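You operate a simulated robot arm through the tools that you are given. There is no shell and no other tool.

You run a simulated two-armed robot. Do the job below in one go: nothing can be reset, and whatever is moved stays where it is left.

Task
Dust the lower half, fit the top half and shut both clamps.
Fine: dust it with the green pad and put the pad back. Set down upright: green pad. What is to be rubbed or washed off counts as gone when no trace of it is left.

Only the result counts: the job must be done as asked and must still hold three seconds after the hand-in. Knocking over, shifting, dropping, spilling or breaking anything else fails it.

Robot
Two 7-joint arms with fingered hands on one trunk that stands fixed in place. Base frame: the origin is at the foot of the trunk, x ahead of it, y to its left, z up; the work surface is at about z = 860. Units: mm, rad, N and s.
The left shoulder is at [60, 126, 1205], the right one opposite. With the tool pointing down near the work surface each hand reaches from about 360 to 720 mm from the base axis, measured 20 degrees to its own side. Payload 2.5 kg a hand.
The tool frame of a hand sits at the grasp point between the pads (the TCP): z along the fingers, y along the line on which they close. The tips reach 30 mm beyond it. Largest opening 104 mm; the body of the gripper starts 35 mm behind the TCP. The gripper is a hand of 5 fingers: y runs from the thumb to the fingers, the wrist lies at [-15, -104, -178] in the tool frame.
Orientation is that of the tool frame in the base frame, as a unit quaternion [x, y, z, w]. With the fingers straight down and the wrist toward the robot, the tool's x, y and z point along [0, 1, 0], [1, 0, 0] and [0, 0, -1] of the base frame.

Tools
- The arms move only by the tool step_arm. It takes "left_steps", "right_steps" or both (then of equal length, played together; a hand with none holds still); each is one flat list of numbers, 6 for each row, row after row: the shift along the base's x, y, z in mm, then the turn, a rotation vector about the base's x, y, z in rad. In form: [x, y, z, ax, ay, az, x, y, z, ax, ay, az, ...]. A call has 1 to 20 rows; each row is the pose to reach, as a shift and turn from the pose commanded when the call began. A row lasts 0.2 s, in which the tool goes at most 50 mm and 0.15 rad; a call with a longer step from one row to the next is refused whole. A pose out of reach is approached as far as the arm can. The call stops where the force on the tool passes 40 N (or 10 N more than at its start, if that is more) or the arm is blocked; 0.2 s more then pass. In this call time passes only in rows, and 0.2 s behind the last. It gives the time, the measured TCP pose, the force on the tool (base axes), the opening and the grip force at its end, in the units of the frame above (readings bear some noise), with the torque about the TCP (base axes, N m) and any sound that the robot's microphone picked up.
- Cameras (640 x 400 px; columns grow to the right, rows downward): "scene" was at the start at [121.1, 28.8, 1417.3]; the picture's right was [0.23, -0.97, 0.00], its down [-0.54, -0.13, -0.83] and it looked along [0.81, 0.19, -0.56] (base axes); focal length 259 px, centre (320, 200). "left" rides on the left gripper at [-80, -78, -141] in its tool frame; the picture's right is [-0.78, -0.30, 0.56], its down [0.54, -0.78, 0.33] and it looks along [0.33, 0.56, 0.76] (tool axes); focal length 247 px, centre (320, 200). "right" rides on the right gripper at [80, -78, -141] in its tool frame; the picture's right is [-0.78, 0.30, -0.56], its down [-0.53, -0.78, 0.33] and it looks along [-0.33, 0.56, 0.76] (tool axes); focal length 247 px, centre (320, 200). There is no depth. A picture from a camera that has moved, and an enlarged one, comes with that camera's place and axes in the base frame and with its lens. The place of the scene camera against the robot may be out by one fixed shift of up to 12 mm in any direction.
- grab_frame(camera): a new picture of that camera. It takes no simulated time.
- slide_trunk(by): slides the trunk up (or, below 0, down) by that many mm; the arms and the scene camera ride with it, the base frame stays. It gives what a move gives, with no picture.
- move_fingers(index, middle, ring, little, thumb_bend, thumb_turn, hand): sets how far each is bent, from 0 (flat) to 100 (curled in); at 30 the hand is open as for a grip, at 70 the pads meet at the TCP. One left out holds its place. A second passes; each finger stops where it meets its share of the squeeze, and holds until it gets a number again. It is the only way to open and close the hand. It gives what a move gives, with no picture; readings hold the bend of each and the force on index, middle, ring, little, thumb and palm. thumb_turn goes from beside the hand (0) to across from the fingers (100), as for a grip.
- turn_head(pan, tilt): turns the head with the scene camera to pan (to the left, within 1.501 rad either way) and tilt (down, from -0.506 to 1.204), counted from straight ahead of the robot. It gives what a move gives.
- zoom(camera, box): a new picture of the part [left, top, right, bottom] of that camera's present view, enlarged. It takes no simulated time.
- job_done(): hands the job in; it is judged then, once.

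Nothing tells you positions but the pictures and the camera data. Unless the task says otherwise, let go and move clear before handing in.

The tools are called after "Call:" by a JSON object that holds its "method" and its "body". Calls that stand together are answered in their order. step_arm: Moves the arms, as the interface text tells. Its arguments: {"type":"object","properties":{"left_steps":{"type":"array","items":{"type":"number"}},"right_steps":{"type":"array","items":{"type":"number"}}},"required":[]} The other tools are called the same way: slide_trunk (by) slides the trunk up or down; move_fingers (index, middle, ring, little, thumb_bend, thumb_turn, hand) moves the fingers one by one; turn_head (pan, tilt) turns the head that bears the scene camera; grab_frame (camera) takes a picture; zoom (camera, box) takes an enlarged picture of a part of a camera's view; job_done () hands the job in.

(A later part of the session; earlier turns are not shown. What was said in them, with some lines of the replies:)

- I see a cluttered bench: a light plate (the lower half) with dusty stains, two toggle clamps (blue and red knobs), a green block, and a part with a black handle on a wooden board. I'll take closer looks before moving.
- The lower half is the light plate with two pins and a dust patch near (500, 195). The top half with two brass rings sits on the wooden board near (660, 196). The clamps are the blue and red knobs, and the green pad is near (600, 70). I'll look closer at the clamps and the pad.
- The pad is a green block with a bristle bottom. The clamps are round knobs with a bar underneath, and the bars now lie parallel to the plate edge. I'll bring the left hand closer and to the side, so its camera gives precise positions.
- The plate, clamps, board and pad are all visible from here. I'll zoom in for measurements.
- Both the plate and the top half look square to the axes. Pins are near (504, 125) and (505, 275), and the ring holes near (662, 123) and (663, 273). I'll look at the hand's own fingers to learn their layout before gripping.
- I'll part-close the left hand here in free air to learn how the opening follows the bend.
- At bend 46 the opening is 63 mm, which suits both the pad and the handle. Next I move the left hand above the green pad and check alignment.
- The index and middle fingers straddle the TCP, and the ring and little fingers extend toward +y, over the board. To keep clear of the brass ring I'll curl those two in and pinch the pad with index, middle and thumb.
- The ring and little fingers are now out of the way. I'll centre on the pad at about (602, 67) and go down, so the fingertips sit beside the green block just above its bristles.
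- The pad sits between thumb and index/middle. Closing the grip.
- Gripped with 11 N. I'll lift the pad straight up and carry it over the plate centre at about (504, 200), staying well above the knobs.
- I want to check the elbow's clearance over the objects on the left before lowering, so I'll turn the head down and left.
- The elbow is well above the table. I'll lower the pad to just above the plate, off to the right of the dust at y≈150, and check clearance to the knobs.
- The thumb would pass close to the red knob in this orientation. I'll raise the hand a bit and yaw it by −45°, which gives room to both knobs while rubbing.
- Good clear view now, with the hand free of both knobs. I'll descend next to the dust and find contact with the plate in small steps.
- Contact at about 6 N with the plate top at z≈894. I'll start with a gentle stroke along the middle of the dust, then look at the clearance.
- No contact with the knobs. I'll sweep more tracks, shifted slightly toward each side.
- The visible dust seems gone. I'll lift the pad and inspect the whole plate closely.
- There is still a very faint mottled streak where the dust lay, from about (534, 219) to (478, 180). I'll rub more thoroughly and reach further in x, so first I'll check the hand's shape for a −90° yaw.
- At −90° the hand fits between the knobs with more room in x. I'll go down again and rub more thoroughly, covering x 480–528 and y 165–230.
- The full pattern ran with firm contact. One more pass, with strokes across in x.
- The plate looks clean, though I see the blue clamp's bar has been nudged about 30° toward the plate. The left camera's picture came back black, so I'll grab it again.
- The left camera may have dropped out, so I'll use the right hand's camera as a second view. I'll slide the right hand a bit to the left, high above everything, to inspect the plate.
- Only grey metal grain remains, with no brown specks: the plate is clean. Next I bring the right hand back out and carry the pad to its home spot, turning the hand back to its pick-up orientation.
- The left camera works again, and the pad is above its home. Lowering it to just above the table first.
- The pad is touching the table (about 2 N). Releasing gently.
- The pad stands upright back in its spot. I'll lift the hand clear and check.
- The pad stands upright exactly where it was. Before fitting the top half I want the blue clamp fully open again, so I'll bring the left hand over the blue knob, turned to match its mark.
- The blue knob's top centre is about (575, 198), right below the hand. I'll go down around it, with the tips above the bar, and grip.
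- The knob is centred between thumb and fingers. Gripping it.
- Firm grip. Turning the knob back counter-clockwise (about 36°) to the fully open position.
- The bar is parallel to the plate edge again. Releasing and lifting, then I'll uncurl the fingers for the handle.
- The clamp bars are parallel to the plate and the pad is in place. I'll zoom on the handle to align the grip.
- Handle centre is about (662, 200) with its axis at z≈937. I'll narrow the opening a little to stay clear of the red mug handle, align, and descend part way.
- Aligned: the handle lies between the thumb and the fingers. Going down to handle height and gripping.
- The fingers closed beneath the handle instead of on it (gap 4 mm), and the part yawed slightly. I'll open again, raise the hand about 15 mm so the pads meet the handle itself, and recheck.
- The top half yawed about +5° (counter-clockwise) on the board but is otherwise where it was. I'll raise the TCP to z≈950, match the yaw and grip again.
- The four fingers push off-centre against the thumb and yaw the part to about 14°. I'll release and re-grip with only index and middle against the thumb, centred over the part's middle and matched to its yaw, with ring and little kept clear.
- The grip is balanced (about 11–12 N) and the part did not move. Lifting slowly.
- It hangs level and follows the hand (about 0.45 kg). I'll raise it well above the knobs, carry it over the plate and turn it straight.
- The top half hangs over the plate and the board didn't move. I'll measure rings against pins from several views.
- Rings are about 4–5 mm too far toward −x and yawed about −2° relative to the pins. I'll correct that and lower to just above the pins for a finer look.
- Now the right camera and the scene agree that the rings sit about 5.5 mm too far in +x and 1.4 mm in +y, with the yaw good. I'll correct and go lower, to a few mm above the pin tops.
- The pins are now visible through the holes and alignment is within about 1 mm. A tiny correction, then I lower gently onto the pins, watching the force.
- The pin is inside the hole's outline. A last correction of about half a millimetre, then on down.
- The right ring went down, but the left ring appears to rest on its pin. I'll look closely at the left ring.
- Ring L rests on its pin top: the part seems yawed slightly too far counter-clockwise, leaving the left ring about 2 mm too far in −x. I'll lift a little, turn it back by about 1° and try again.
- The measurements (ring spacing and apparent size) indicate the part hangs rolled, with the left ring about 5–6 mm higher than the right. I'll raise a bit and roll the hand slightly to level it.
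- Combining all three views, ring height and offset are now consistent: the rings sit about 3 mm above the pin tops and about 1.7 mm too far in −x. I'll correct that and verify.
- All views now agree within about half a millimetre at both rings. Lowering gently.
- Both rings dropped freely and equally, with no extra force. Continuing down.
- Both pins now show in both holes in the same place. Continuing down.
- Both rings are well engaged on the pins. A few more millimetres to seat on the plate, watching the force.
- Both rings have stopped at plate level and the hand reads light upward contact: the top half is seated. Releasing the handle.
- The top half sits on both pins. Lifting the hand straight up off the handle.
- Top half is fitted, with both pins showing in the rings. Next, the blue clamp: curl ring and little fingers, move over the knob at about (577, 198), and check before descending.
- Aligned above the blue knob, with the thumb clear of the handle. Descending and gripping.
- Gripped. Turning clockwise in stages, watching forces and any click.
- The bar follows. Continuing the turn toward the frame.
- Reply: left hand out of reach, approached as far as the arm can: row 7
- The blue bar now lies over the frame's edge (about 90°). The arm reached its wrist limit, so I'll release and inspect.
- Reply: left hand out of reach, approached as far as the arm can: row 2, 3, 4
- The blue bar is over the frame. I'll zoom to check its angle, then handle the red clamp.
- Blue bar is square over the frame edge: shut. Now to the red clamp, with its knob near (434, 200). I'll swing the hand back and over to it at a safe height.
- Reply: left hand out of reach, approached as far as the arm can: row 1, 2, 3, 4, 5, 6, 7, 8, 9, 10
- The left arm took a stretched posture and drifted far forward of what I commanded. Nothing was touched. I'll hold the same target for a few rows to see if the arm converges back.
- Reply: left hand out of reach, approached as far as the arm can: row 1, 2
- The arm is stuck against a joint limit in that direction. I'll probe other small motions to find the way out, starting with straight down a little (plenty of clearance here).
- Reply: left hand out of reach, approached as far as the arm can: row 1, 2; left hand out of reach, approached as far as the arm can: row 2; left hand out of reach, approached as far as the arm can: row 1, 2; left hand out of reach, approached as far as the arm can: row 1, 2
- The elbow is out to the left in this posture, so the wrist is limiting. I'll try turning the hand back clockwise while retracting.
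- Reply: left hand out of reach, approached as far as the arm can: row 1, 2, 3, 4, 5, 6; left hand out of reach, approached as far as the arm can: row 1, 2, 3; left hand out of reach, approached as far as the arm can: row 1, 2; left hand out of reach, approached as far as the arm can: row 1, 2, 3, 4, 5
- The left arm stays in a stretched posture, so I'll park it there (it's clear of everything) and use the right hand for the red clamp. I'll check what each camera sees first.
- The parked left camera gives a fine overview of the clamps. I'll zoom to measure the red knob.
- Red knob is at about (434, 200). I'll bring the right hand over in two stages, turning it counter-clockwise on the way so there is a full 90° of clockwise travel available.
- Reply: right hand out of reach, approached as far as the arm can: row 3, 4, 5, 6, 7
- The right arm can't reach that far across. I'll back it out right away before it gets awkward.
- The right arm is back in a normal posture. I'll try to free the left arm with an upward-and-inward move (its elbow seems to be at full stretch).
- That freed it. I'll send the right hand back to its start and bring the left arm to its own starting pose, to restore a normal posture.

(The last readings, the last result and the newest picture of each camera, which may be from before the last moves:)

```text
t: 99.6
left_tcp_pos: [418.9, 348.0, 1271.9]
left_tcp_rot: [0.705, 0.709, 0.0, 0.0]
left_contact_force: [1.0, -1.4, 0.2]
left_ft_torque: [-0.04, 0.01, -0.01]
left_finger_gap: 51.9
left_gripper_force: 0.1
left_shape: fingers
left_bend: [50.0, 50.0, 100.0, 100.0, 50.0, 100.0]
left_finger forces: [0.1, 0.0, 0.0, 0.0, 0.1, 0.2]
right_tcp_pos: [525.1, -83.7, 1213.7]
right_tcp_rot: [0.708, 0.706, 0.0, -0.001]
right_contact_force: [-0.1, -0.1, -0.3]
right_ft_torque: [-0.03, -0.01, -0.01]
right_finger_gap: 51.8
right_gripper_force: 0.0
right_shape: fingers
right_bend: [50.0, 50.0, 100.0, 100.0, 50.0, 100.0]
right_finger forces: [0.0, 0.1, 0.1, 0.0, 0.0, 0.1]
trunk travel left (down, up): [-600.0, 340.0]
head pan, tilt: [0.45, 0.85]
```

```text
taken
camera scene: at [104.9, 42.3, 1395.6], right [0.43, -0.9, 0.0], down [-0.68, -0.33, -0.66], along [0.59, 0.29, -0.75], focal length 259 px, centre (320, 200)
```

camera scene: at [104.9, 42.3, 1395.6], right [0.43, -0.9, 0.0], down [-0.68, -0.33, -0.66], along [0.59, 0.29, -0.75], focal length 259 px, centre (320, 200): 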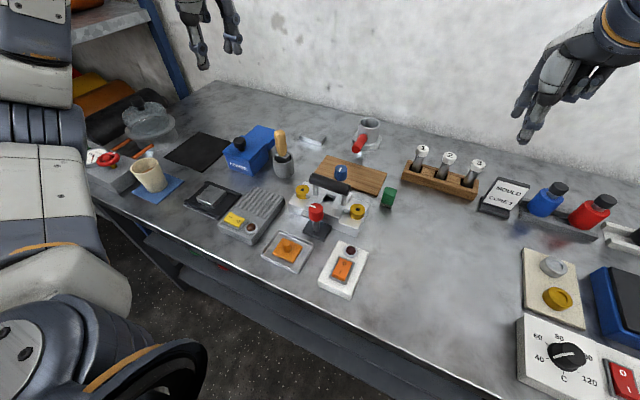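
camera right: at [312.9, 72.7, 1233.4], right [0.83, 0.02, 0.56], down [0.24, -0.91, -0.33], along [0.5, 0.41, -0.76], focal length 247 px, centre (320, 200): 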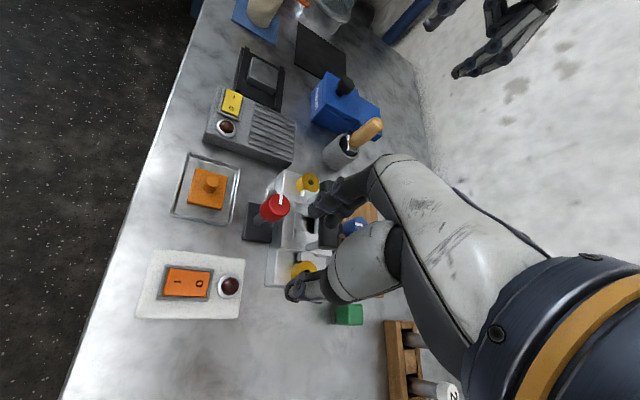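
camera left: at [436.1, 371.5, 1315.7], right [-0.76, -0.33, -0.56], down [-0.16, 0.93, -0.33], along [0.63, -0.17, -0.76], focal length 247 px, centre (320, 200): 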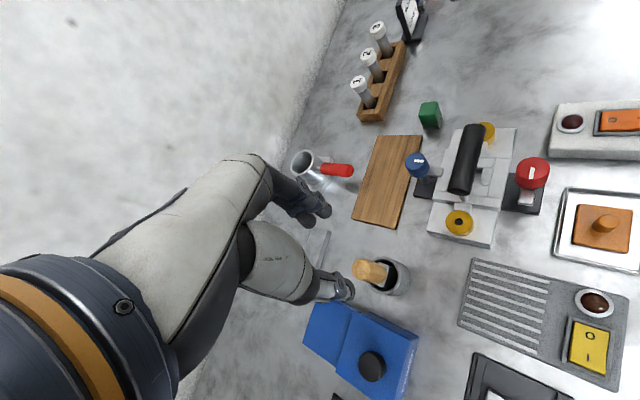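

Both arms are back at their starting poses. Now the left hand goes to the red knob in gentle stages, watching for reach limits.

Call:
{"method": "step_arm", "body": {"left_steps": [4, -25, -30, 0, 0, 0, 8, -50, -61, 0, 0, 0, 12, -75, -92, 0, 0, 0, 15, -98, -122, 0, 0, 0, 15, -115, -155, 0, 0, 0, 15.5, -132, -188, 0, 0, 0, 15.5, -147.5, -220, 0, 0, 0]}}

Call:
{"method": "grab_frame", "body": {"camera": "scene"}}

Call:
{"method": "grab_frame", "body": {"camera": "left"}}

```text
t: 101.2
left_tcp_pos: [433.3, 199.3, 1053.3]
left_tcp_rot: [0.705, 0.71, 0.0, 0.0]
left_contact_force: [-0.1, 0.1, -0.6]
left_ft_torque: [0.02, -0.01, -0.03]
left_finger_gap: 51.7
left_gripper_force: 0.1
left_shape: fingers
left_bend: [50.0, 50.0, 100.0, 100.0, 50.0, 100.0]
left_finger forces: [0.1, 0.1, 0.0, 0.0, 0.1, 0.0]
right_tcp_pos: [523.9, -84.3, 1213.8]
right_tcp_rot: [0.707, 0.707, 0.0, 0.0]
right_contact_force: [0.5, -0.4, -0.1]
right_ft_torque: [0.04, 0.0, 0.01]
right_finger_gap: 52.3
right_gripper_force: 0.0
right_shape: fingers
right_bend: [50.0, 50.0, 100.0, 100.0, 50.0, 100.0]
right_finger forces: [0.1, 0.0, 0.1, 0.1, 0.0, 0.0]
trunk travel left (down, up): [-600.0, 340.0]
head pan, tilt: [0.45, 0.85]
```

```text
taken
camera scene: at [105.3, 42.4, 1395.6], right [0.43, -0.9, 0.0], down [-0.68, -0.33, -0.66], along [0.59, 0.29, -0.75], focal length 259 px, centre (320, 200)
```

scene: 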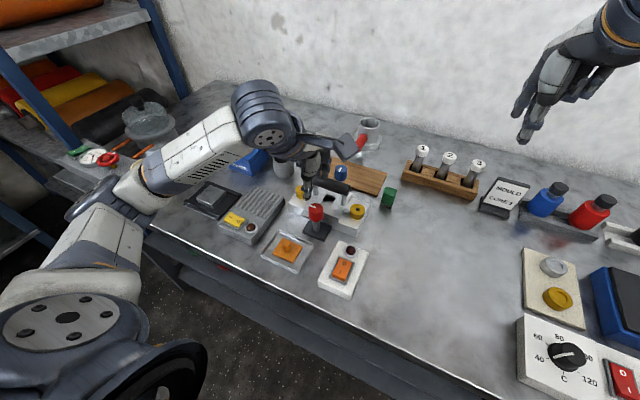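

```text
taken
camera left: at [355.1, 119.9, 1194.1], right [-0.29, -0.78, -0.56], down [-0.78, 0.53, -0.33], along [0.55, 0.34, -0.76], focal length 247 px, centre (320, 200)
```

left: 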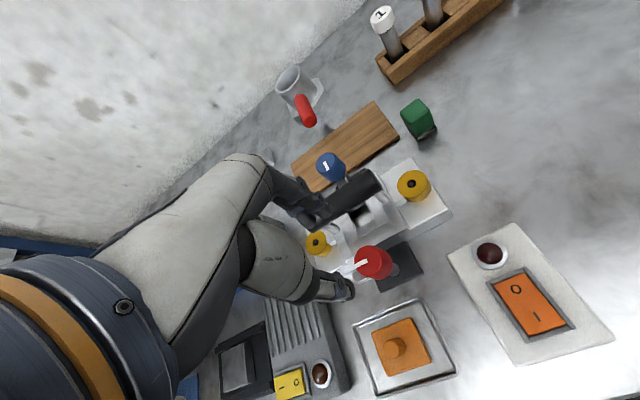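

Call:
{"method": "zoom", "body": {"camera": "left", "box": [290, 180, 450, 330]}}

Call:
{"method": "zoom", "body": {"camera": "scene", "box": [270, 130, 380, 250]}}

```text
2.67 times, centred on (370, 255) of left
camera zoom: at [355.1, 119.9, 1194.1], right [-0.29, -0.78, -0.56], down [-0.78, 0.53, -0.33], along [0.55, 0.34, -0.76], focal length 659 px, centre (187, 53)
```

zoom: 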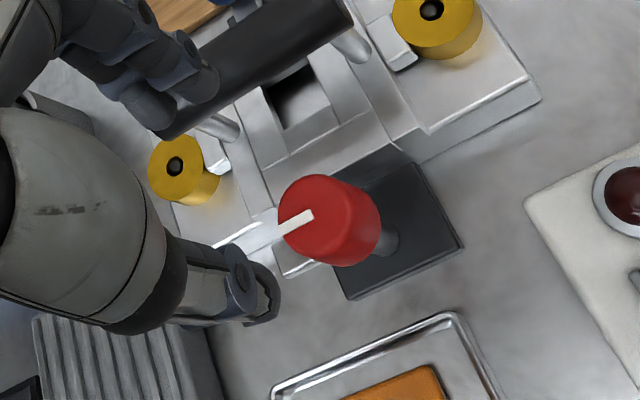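

```text
3.33 times, centred on (325, 190) of scene
camera zoom: at [105.3, 42.4, 1395.6], right [0.43, -0.9, 0.0], down [-0.68, -0.33, -0.66], along [0.59, 0.29, -0.75], focal length 864 px, centre (303, 233)
```

zoom: 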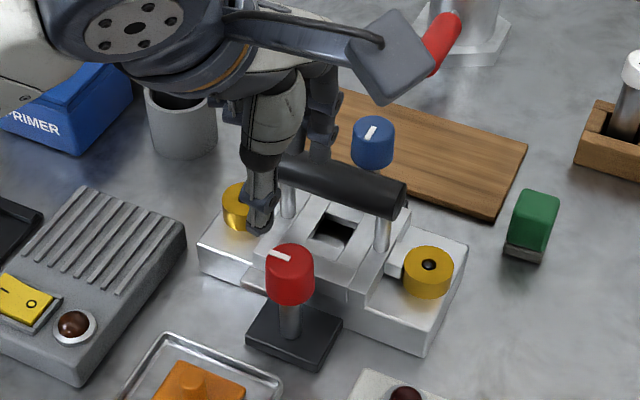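

Call:
{"method": "step_arm", "body": {"left_steps": [0.8, 0.2, -10, 0, 0, 0.1, 1.5, 0.4, -30, 0, 0, 0.2, 1.5, 0.4, -60, 0, 0, 0.2, 1.5, 0.4, -85, 0, 0, 0.2, 1.5, 0.4, -100, 0, 0, 0.2]}}

Call:
{"method": "zoom", "body": {"camera": "left", "box": [230, 150, 430, 350]}}

Call:
{"method": "zoom", "body": {"camera": "scene", "box": [270, 130, 380, 250]}}

Call:
{"method": "grab_frame", "body": {"camera": "scene"}}

```text
t: 102.4
left_tcp_pos: [434.3, 201.6, 951.1]
left_tcp_rot: [0.631, 0.776, 0.001, 0.0]
left_contact_force: [-0.7, -0.4, 1.4]
left_ft_torque: [-0.02, -0.01, 0.01]
left_finger_gap: 51.8
left_gripper_force: 0.1
left_shape: fingers
left_bend: [50.0, 50.0, 100.0, 100.0, 50.0, 100.0]
left_finger forces: [0.1, 1.2, 0.1, 0.0, 0.0, 0.0]
right_tcp_pos: [525.5, -84.7, 1212.7]
right_tcp_rot: [0.707, 0.707, 0.0, 0.0]
right_contact_force: [-0.4, -0.9, 1.0]
right_ft_torque: [0.0, -0.02, 0.03]
right_finger_gap: 52.2
right_gripper_force: 0.1
right_shape: fingers
right_bend: [50.0, 50.0, 100.0, 100.0, 50.0, 100.0]
right_finger forces: [0.1, 0.1, 0.1, 0.0, 0.0, 0.0]
trunk travel left (down, up): [-600.0, 340.0]
head pan, tilt: [0.45, 0.85]
```

```text
2.00 times, centred on (330, 250) of left
camera zoom: at [373.6, 106.9, 1093.2], right [-0.13, -0.82, -0.56], down [-0.87, 0.37, -0.33], along [0.48, 0.44, -0.76], focal length 494 px, centre (300, 100)
```

zoom: 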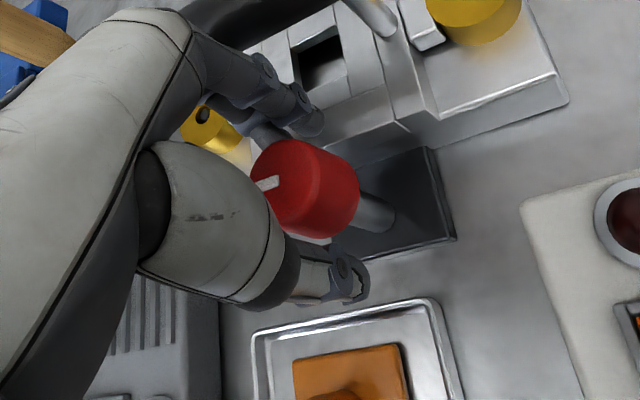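

```text
3.33 times, centred on (325, 190) of scene
camera zoom: at [105.0, 42.4, 1395.6], right [0.43, -0.9, 0.0], down [-0.68, -0.33, -0.66], along [0.59, 0.29, -0.75], focal length 864 px, centre (303, 233)
```

zoom: 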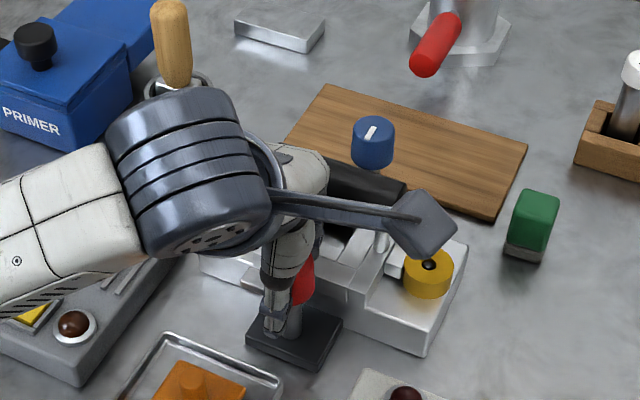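

```text
taken
camera scene: at [105.0, 42.4, 1395.6], right [0.43, -0.9, 0.0], down [-0.68, -0.33, -0.66], along [0.59, 0.29, -0.75], focal length 259 px, centre (320, 200)
```

scene: 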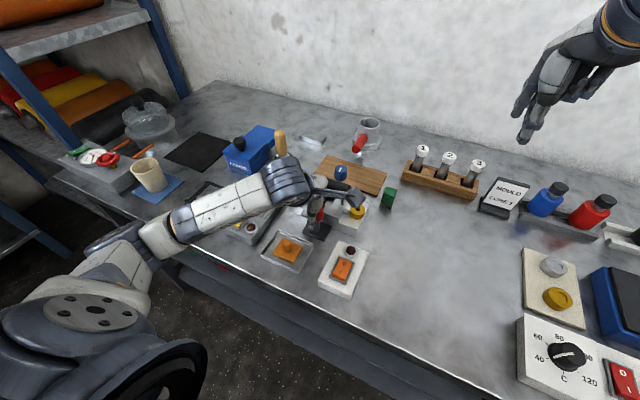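

The middle fingertip just grazes the frame top. I'll raise 5 mm, then grip the knob.

Call:
{"method": "step_arm", "body": {"left_steps": [0, 0, 3, 0, 0, 0, 0, -0.5, 6, 0, 0, 0]}}

Call:
{"method": "move_fingers", "body": {"hand": "left", "index": 70, "middle": 70, "thumb_bend": 70}}

Call:
{"method": "zoom", "body": {"camera": "left", "box": [230, 150, 430, 350]}}

```text
t: 103.0
left_tcp_pos: [434.3, 201.4, 956.6]
left_tcp_rot: [0.631, 0.776, 0.0, 0.001]
left_contact_force: [0.1, -0.9, -0.2]
left_ft_torque: [-0.02, 0.02, -0.02]
left_finger_gap: 51.7
left_gripper_force: 0.0
left_shape: fingers
left_bend: [50.0, 50.0, 100.0, 100.0, 50.0, 100.0]
left_finger forces: [0.0, 0.0, 0.0, 0.0, 0.1, 0.0]
right_tcp_pos: [524.1, -83.3, 1214.0]
right_tcp_rot: [0.707, 0.707, 0.001, 0.0]
right_contact_force: [-0.6, -0.6, -0.5]
right_ft_torque: [0.03, 0.01, 0.01]
right_finger_gap: 52.3
right_gripper_force: 0.1
right_shape: fingers
right_bend: [50.0, 50.0, 100.0, 100.0, 50.0, 100.0]
right_finger forces: [0.0, 0.1, 0.0, 0.1, 0.0, 0.0]
trunk travel left (down, up): [-600.0, 340.0]
head pan, tilt: [0.45, 0.85]
```

```text
t: 104.0
left_tcp_pos: [433.5, 201.1, 957.1]
left_tcp_rot: [0.631, 0.776, 0.0, 0.0]
left_contact_force: [2.6, 0.5, -0.4]
left_ft_torque: [0.0, -0.08, 0.02]
left_finger_gap: 28.2
left_gripper_force: 10.7
left_shape: fingers
left_bend: [61.0, 64.0, 100.0, 100.0, 60.0, 100.0]
left_finger forces: [6.3, 5.4, 0.0, 0.0, 9.5, 0.0]
right_tcp_pos: [525.4, -83.7, 1212.7]
right_tcp_rot: [0.707, 0.707, 0.0, 0.0]
right_contact_force: [0.5, 0.1, -0.1]
right_ft_torque: [0.0, 0.0, 0.0]
right_finger_gap: 52.4
right_gripper_force: 0.0
right_shape: fingers
right_bend: [50.0, 50.0, 100.0, 100.0, 50.0, 100.0]
right_finger forces: [0.0, 0.0, 0.0, 0.1, 0.0, 0.0]
trunk travel left (down, up): [-600.0, 340.0]
head pan, tilt: [0.45, 0.85]
```

```text
2.00 times, centred on (330, 250) of left
camera zoom: at [374.6, 106.8, 1098.7], right [-0.13, -0.82, -0.56], down [-0.87, 0.36, -0.33], along [0.48, 0.44, -0.76], focal length 494 px, centre (300, 100)
```

zoom: 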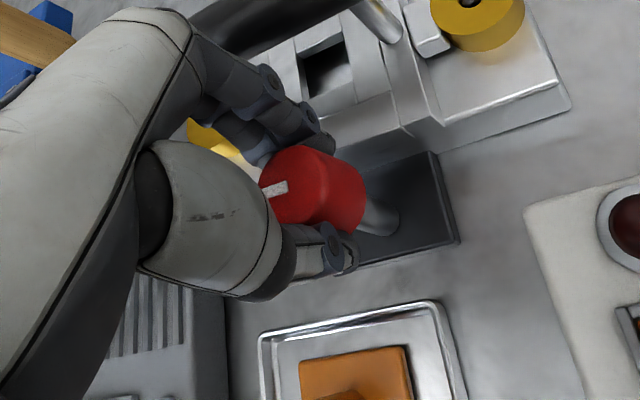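

Well-centred grip. Turning clockwise in stages.

Call:
{"method": "step_arm", "body": {"left_steps": [0.5, 0, 0, 0, 0, -0.12, 0.5, 0, 0, 0, 0, -0.24, 0.5, 0, 0, 0, 0, -0.36, 0.5, 0, 0, 0, 0, -0.48, 0.5, 0, 0, 0, 0, -0.6, 0.5, 0, 0, 0, 0, -0.72]}}

Call:
{"method": "zoom", "body": {"camera": "scene", "box": [270, 130, 380, 250]}}

Call:
{"method": "zoom", "body": {"camera": "left", "box": [230, 150, 430, 350]}}

```text
t: 105.4
left_tcp_pos: [436.2, 199.5, 957.2]
left_tcp_rot: [0.865, 0.502, -0.001, 0.0]
left_contact_force: [1.3, -3.3, -2.9]
left_ft_torque: [-0.08, -0.04, 0.06]
left_finger_gap: 27.6
left_gripper_force: 10.8
left_shape: fingers
left_bend: [61.0, 65.0, 100.0, 100.0, 60.0, 100.0]
left_finger forces: [7.4, 4.5, 0.0, 0.0, 9.5, 0.0]
right_tcp_pos: [524.8, -84.6, 1212.6]
right_tcp_rot: [0.707, 0.707, 0.0, 0.0]
right_contact_force: [0.0, -0.1, 0.2]
right_ft_torque: [0.01, 0.0, -0.03]
right_finger_gap: 52.3
right_gripper_force: 0.0
right_shape: fingers
right_bend: [50.0, 50.0, 100.0, 100.0, 50.0, 100.0]
right_finger forces: [0.0, 0.0, 0.0, 0.0, 0.1, 0.0]
trunk travel left (down, up): [-600.0, 340.0]
head pan, tilt: [0.45, 0.85]
```

```text
3.33 times, centred on (325, 190) of scene
camera zoom: at [105.5, 42.0, 1395.5], right [0.43, -0.9, 0.0], down [-0.68, -0.33, -0.66], along [0.59, 0.29, -0.75], focal length 864 px, centre (303, 233)
```

zoom: 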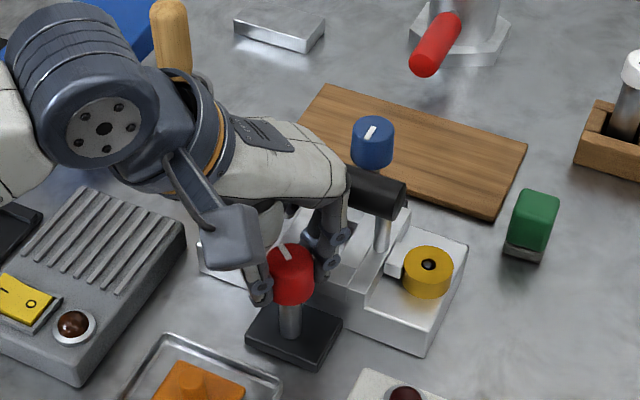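

```text
2.00 times, centred on (330, 250) of left
camera zoom: at [328.4, 169.4, 1099.0], right [-0.64, -0.53, -0.56], down [-0.41, 0.85, -0.33], along [0.65, 0.01, -0.76], focal length 494 px, centre (300, 100)
```

zoom: 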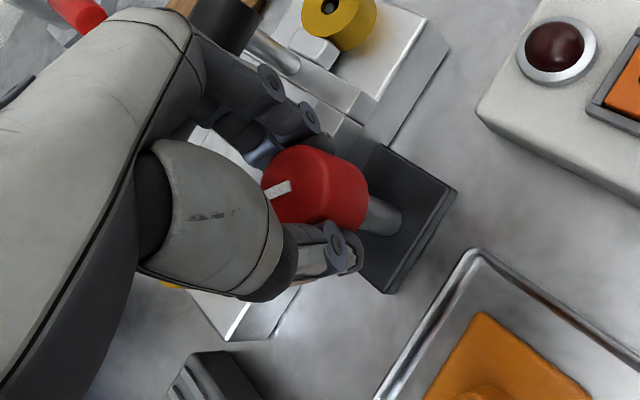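

Call:
{"method": "step_arm", "body": {"left_steps": [0, 0, 0, 0, 0, -0.12, 0, 0, 0, 0, 0, -0.24, 0, 0, 0, 0, 0, -0.36, 0, 0, 0, 0, 0, -0.48]}}

```text
t: 106.4
left_tcp_pos: [435.7, 200.8, 958.4]
left_tcp_rot: [0.959, 0.283, -0.001, -0.001]
left_contact_force: [0.4, -7.1, -2.7]
left_ft_torque: [-0.19, 0.0, 0.05]
left_finger_gap: 27.7
left_gripper_force: 11.0
left_shape: fingers
left_bend: [60.0, 65.0, 100.0, 100.0, 61.0, 100.0]
left_finger forces: [8.3, 5.2, 0.0, 0.1, 8.4, 0.0]
right_tcp_pos: [525.3, -82.8, 1214.2]
right_tcp_rot: [0.708, 0.707, 0.0, 0.0]
right_contact_force: [-0.2, -0.1, 0.2]
right_ft_torque: [0.0, 0.0, 0.0]
right_finger_gap: 52.4
right_gripper_force: 0.0
right_shape: fingers
right_bend: [50.0, 50.0, 100.0, 100.0, 50.0, 100.0]
right_finger forces: [0.0, 0.0, 0.0, 0.0, 0.0, 0.1]
trunk travel left (down, up): [-600.0, 340.0]
head pan, tilt: [0.45, 0.85]
```

Call:
{"method": "step_arm", "body": {"left_steps": [0, -0.8, 0, 0, 0, -0.1, 0, -0.8, 0, 0, 0, -0.2, 0, -0.8, 0, 0, 0, -0.3, 0, -0.8, 0, 0, 0, -0.39]}}

Call:
{"method": "zoom", "body": {"camera": "scene", "box": [270, 130, 380, 250]}}

Call:
{"method": "zoom", "body": {"camera": "left", "box": [230, 150, 430, 350]}}

```text
t: 107.4
left_tcp_pos: [434.8, 199.8, 957.7]
left_tcp_rot: [0.996, 0.092, 0.0, 0.0]
left_contact_force: [-1.9, -6.4, -3.2]
left_ft_torque: [-0.19, 0.03, -0.02]
left_finger_gap: 28.2
left_gripper_force: 11.3
left_shape: fingers
left_bend: [60.0, 64.0, 100.0, 100.0, 61.0, 100.0]
left_finger forces: [8.4, 5.9, 0.0, 0.1, 8.0, 0.0]
right_tcp_pos: [524.9, -84.4, 1213.7]
right_tcp_rot: [0.708, 0.707, 0.0, 0.0]
right_contact_force: [-0.1, -0.5, 0.3]
right_ft_torque: [0.01, 0.01, -0.02]
right_finger_gap: 52.1
right_gripper_force: 0.1
right_shape: fingers
right_bend: [50.0, 50.0, 100.0, 100.0, 50.0, 100.0]
right_finger forces: [0.1, 0.0, 0.0, 0.0, 0.1, 0.0]
trunk travel left (down, up): [-600.0, 340.0]
head pan, tilt: [0.45, 0.85]
```

```text
3.33 times, centred on (325, 190) of scene
camera zoom: at [105.3, 41.7, 1395.6], right [0.43, -0.9, 0.0], down [-0.68, -0.33, -0.66], along [0.59, 0.29, -0.75], focal length 864 px, centre (303, 233)
```

zoom: 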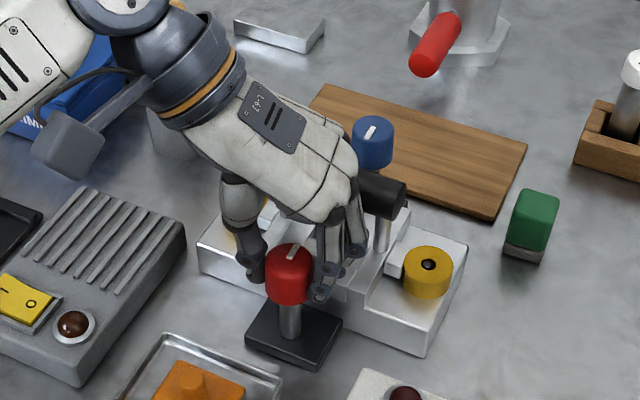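

```text
2.00 times, centred on (330, 250) of left
camera zoom: at [342.2, 261.8, 1099.4], right [-0.82, 0.15, -0.56], down [0.38, 0.86, -0.33], along [0.43, -0.49, -0.76], focal length 494 px, centre (300, 100)
```

zoom: 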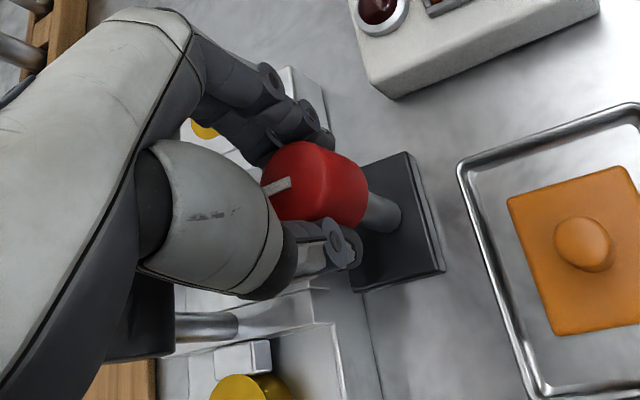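

Red turned about 90°. Releasing and rising straight up, then unwinding the wrist.

Call:
{"method": "move_fingers", "body": {"hand": "left", "index": 50, "middle": 50, "thumb_bend": 50}}

Call:
{"method": "step_arm", "body": {"left_steps": [0, 0, 15, 0, 0, 0, 0, 0, 35, 0, 0, 0.05, 0, 0, 60, 0, 0, 0.15]}}

Call:
{"method": "grab_frame", "body": {"camera": "left"}}

Call:
{"method": "zoom", "body": {"camera": "scene", "box": [290, 150, 370, 240]}}

```text
t: 108.4
left_tcp_pos: [434.6, 199.8, 957.9]
left_tcp_rot: [0.996, 0.093, 0.0, 0.0]
left_contact_force: [-0.1, 0.1, -0.3]
left_ft_torque: [0.02, 0.03, -0.03]
left_finger_gap: 51.5
left_gripper_force: 0.1
left_shape: fingers
left_bend: [50.0, 50.0, 100.0, 100.0, 50.0, 100.0]
left_finger forces: [0.0, 0.1, 0.1, 0.1, 0.0, 0.0]
right_tcp_pos: [525.0, -83.5, 1213.8]
right_tcp_rot: [0.707, 0.707, 0.0, 0.0]
right_contact_force: [-0.1, 0.2, 0.2]
right_ft_torque: [0.01, -0.03, 0.01]
right_finger_gap: 52.3
right_gripper_force: 0.0
right_shape: fingers
right_bend: [50.0, 50.0, 100.0, 100.0, 50.0, 100.0]
right_finger forces: [0.0, 0.0, 0.0, 0.0, 0.0, 0.0]
trunk travel left (down, up): [-600.0, 340.0]
head pan, tilt: [0.45, 0.85]
```

```text
t: 109.2
left_tcp_pos: [434.7, 202.4, 1019.2]
left_tcp_rot: [0.986, 0.168, -0.001, -0.001]
left_contact_force: [-0.1, 0.7, 0.8]
left_ft_torque: [0.0, 0.01, -0.01]
left_finger_gap: 51.6
left_gripper_force: 0.0
left_shape: fingers
left_bend: [50.0, 50.0, 100.0, 100.0, 50.0, 100.0]
left_finger forces: [0.0, 0.0, 0.0, 0.0, 0.0, 0.0]
right_tcp_pos: [524.0, -84.6, 1214.3]
right_tcp_rot: [0.707, 0.707, 0.0, 0.0]
right_contact_force: [-0.4, -0.1, -0.5]
right_ft_torque: [0.0, -0.01, 0.01]
right_finger_gap: 52.3
right_gripper_force: 0.0
right_shape: fingers
right_bend: [50.0, 50.0, 100.0, 100.0, 50.0, 100.0]
right_finger forces: [0.0, 0.1, 0.1, 0.0, 0.0, 0.0]
trunk travel left (down, up): [-600.0, 340.0]
head pan, tilt: [0.45, 0.85]
```

```text
taken
camera left: at [333.0, 249.3, 1159.9], right [-0.83, 0.02, -0.56], down [0.25, 0.91, -0.33], along [0.5, -0.41, -0.76], focal length 247 px, centre (320, 200)
```

left: 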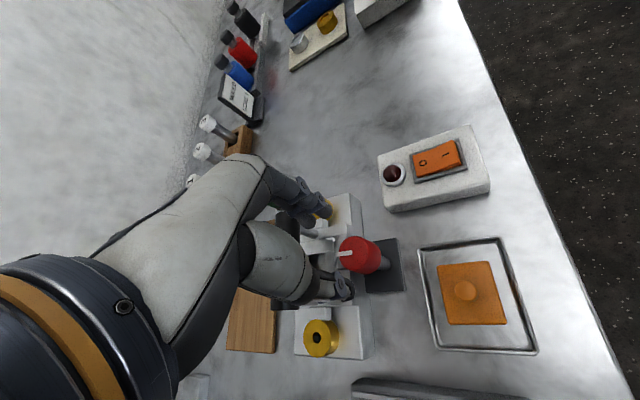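

```text
4.44 times, centred on (330, 195) of scene
camera zoom: at [105.0, 42.3, 1395.6], right [0.43, -0.9, 0.0], down [-0.68, -0.33, -0.66], along [0.59, 0.29, -0.75], focal length 1153 px, centre (276, 222)
```

zoom: 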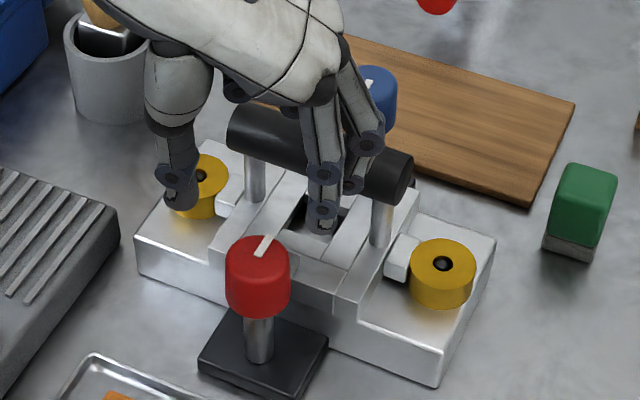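

Call:
{"method": "step_arm", "body": {"left_steps": [5, 18, 18, 0, 0, 0.06, 10, 36, 36, 0, 0, 0.12, 15, 54, 54, 0, 0, 0.18, 20, 72, 72, 0, 0, 0.24, 25, 90, 90, 0, 0, 0.3, 30, 108, 105, 0, 0, 0.36, 35, 126, 120, 0, 0, 0.42]}}

Call:
{"method": "grab_frame", "body": {"camera": "left"}}

Call:
{"method": "grab_frame", "body": {"camera": "scene"}}

```text
t: 110.8
left_tcp_pos: [471.2, 327.7, 1138.2]
left_tcp_rot: [0.929, 0.37, -0.001, 0.0]
left_contact_force: [-0.3, 0.4, -0.7]
left_ft_torque: [0.02, 0.0, 0.0]
left_finger_gap: 51.9
left_gripper_force: 0.0
left_shape: fingers
left_bend: [50.0, 50.0, 100.0, 100.0, 50.0, 100.0]
left_finger forces: [0.1, 0.1, 0.0, 0.0, 0.0, 0.1]
right_tcp_pos: [524.0, -83.2, 1213.1]
right_tcp_rot: [0.707, 0.708, 0.0, 0.0]
right_contact_force: [-0.4, -0.5, -0.6]
right_ft_torque: [0.01, -0.01, 0.0]
right_finger_gap: 52.1
right_gripper_force: 0.0
right_shape: fingers
right_bend: [50.0, 50.0, 100.0, 100.0, 50.0, 100.0]
right_finger forces: [0.0, 0.1, 0.0, 0.0, 0.0, 0.0]
trunk travel left (down, up): [-600.0, 340.0]
head pan, tilt: [0.45, 0.85]
```

```text
taken
camera left: at [359.0, 329.2, 1279.4], right [-0.77, -0.32, -0.56], down [-0.15, 0.93, -0.33], along [0.62, -0.17, -0.76], focal length 247 px, centre (320, 200)
```

left: 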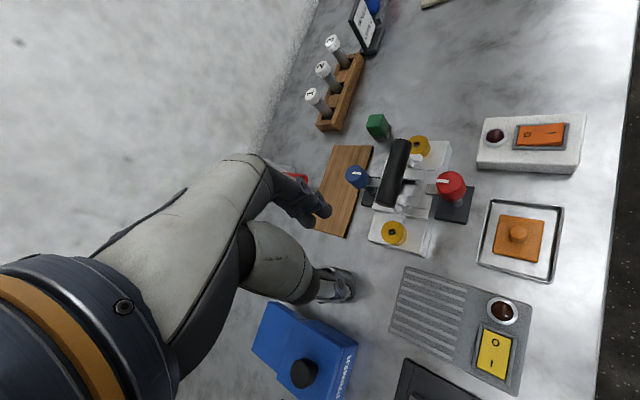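

```text
taken
camera scene: at [105.2, 42.4, 1395.6], right [0.43, -0.9, 0.0], down [-0.68, -0.33, -0.66], along [0.59, 0.29, -0.75], focal length 259 px, centre (320, 200)
```

scene: 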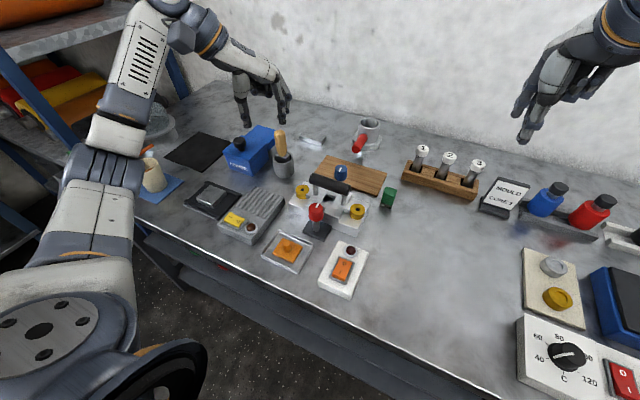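

Call:
{"method": "zoom", "body": {"camera": "left", "box": [335, 125, 485, 260]}}

Call:
{"method": "zoom", "body": {"camera": "left", "box": [410, 155, 480, 225]}}

Call:
{"method": "zoom", "body": {"camera": "scene", "box": [290, 155, 370, 235]}}

Call:
{"method": "zoom", "body": {"camera": "scene", "box": [300, 190, 335, 225]}}

```text
2.96 times, centred on (410, 192) of left
camera zoom: at [359.0, 329.2, 1279.4], right [-0.77, -0.32, -0.56], down [-0.15, 0.93, -0.33], along [0.62, -0.17, -0.76], focal length 732 px, centre (53, 222)
```

zoom: 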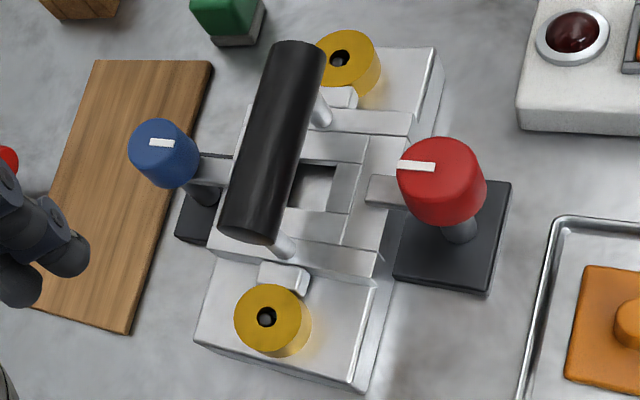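

```text
5.71 times, centred on (445, 190) of left
camera zoom: at [359.0, 329.2, 1279.4], right [-0.77, -0.32, -0.56], down [-0.15, 0.93, -0.33], along [0.62, -0.17, -0.76], focal length 1411 px, centre (-394, 257)
```

zoom: 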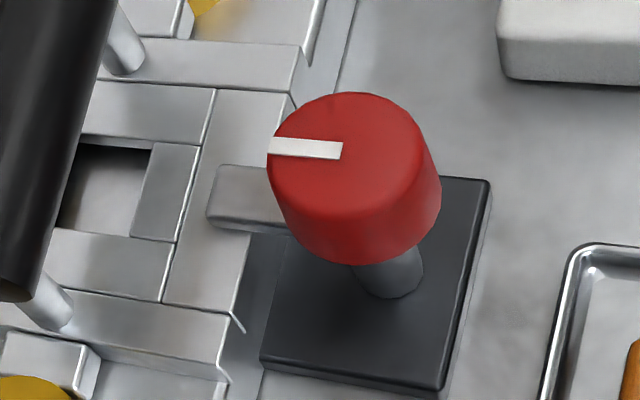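

```text
5.00 times, centred on (330, 195) of scene
camera zoom: at [105.2, 42.4, 1395.6], right [0.43, -0.9, 0.0], down [-0.68, -0.33, -0.66], along [0.59, 0.29, -0.75], focal length 1297 px, centre (270, 225)
```

zoom: 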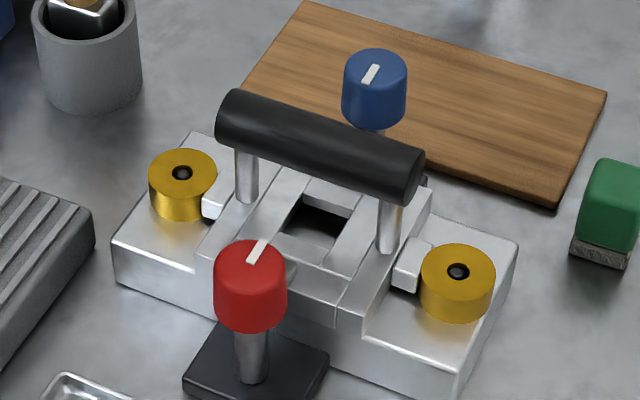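

```text
11.43 times, centred on (318, 208) of scene
camera zoom: at [105.2, 42.4, 1395.6], right [0.43, -0.9, 0.0], down [-0.68, -0.33, -0.66], along [0.59, 0.29, -0.75], focal length 2964 px, centre (349, 114)
```

zoom: 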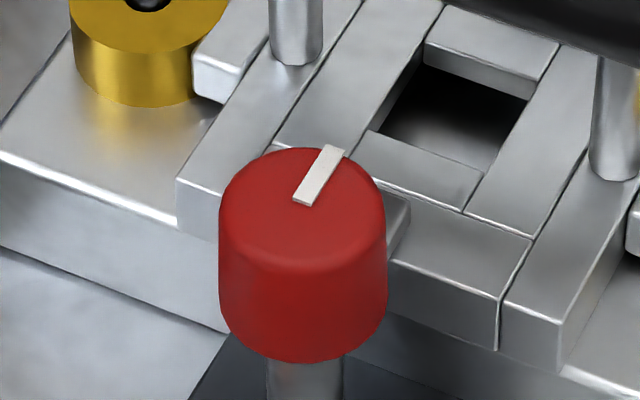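

Both bars now lie over the frame. The red mark measures within about 1° of square; let me measure the blue one just as closely and check the rest of the bench.

Call:
{"method": "zoom", "body": {"camera": "scene", "box": [325, 155, 360, 190]}}

Call:
{"method": "zoom", "body": {"camera": "right", "box": [0, 100, 130, 280]}}

Call:
{"method": "zoom", "body": {"camera": "scene", "box": [340, 150, 420, 230]}}

```text
11.43 times, centred on (342, 172) of scene
camera zoom: at [105.2, 42.4, 1395.6], right [0.43, -0.9, 0.0], down [-0.68, -0.33, -0.66], along [0.59, 0.29, -0.75], focal length 2964 px, centre (63, 514)
```

zoom: 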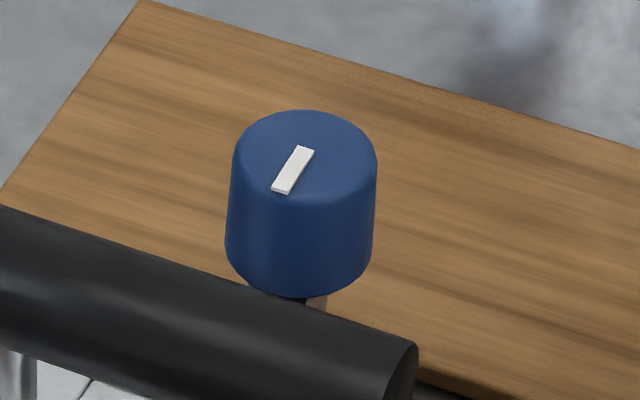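

```text
2.22 times, centred on (65, 190) of right
camera zoom: at [447.2, -3.7, 1356.0], right [0.3, -0.78, 0.56], down [-0.78, -0.53, -0.33], along [0.56, -0.33, -0.76], focal length 549 px, centre (887, 222)
```

zoom: 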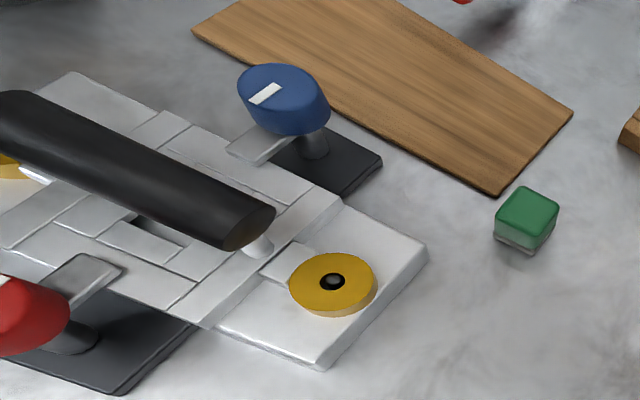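

```text
5.00 times, centred on (380, 190) of scene
camera zoom: at [105.2, 42.4, 1395.6], right [0.43, -0.9, 0.0], down [-0.68, -0.33, -0.66], along [0.59, 0.29, -0.75], focal length 1297 px, centre (20, 250)
```

zoom: 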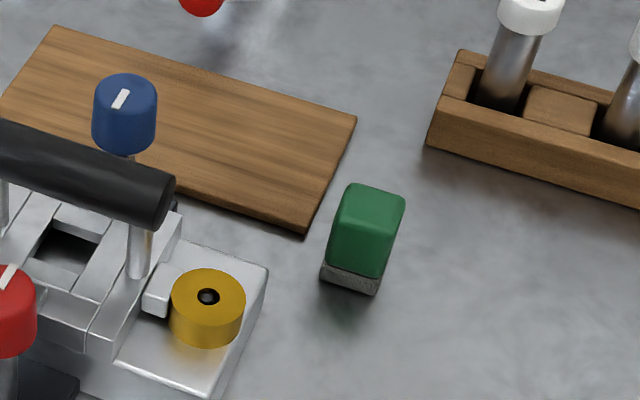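

The lower half is dusted and the green pad stands upright, bristles down, back in its spot. The top half sits on both pins, and both clamp bars lie square over the frame, within about 2°. Both hands are clear, so I'm handing the job in.

Call:
{"method": "job_done", "body": {}}

```text
The job is handed in.
```

I dusted the lower half, fitted the top half onto both pins, and turned both clamps shut. I then handed the job in; no verdict has come back.

- **Dusting:** After two rubbing passes no brown dust was visible in close-up views. A faint grey streak stayed where the dust had been. It did not change between passes, so I took it for the metal's grain, and it is now under the top half.
- **Green pad:** It stands upright, bristles down, within about 2 mm of where it started.
- **Top half:** It yawed on the board during the first grip attempts. I corrected this before fitting; both pins now show in the rings.
- **Clamps:** Both bars lie over the frame, within about 2° of square. I nudged the blue clamp partly closed while rubbing and turned it back open before fitting the top half.
- **Left arm:** It got stuck in a stretched posture after the blue clamp. I freed it without touching anything.

As far as the pictures show, the rest of the bench is undisturbed, and both hands are clear of it.
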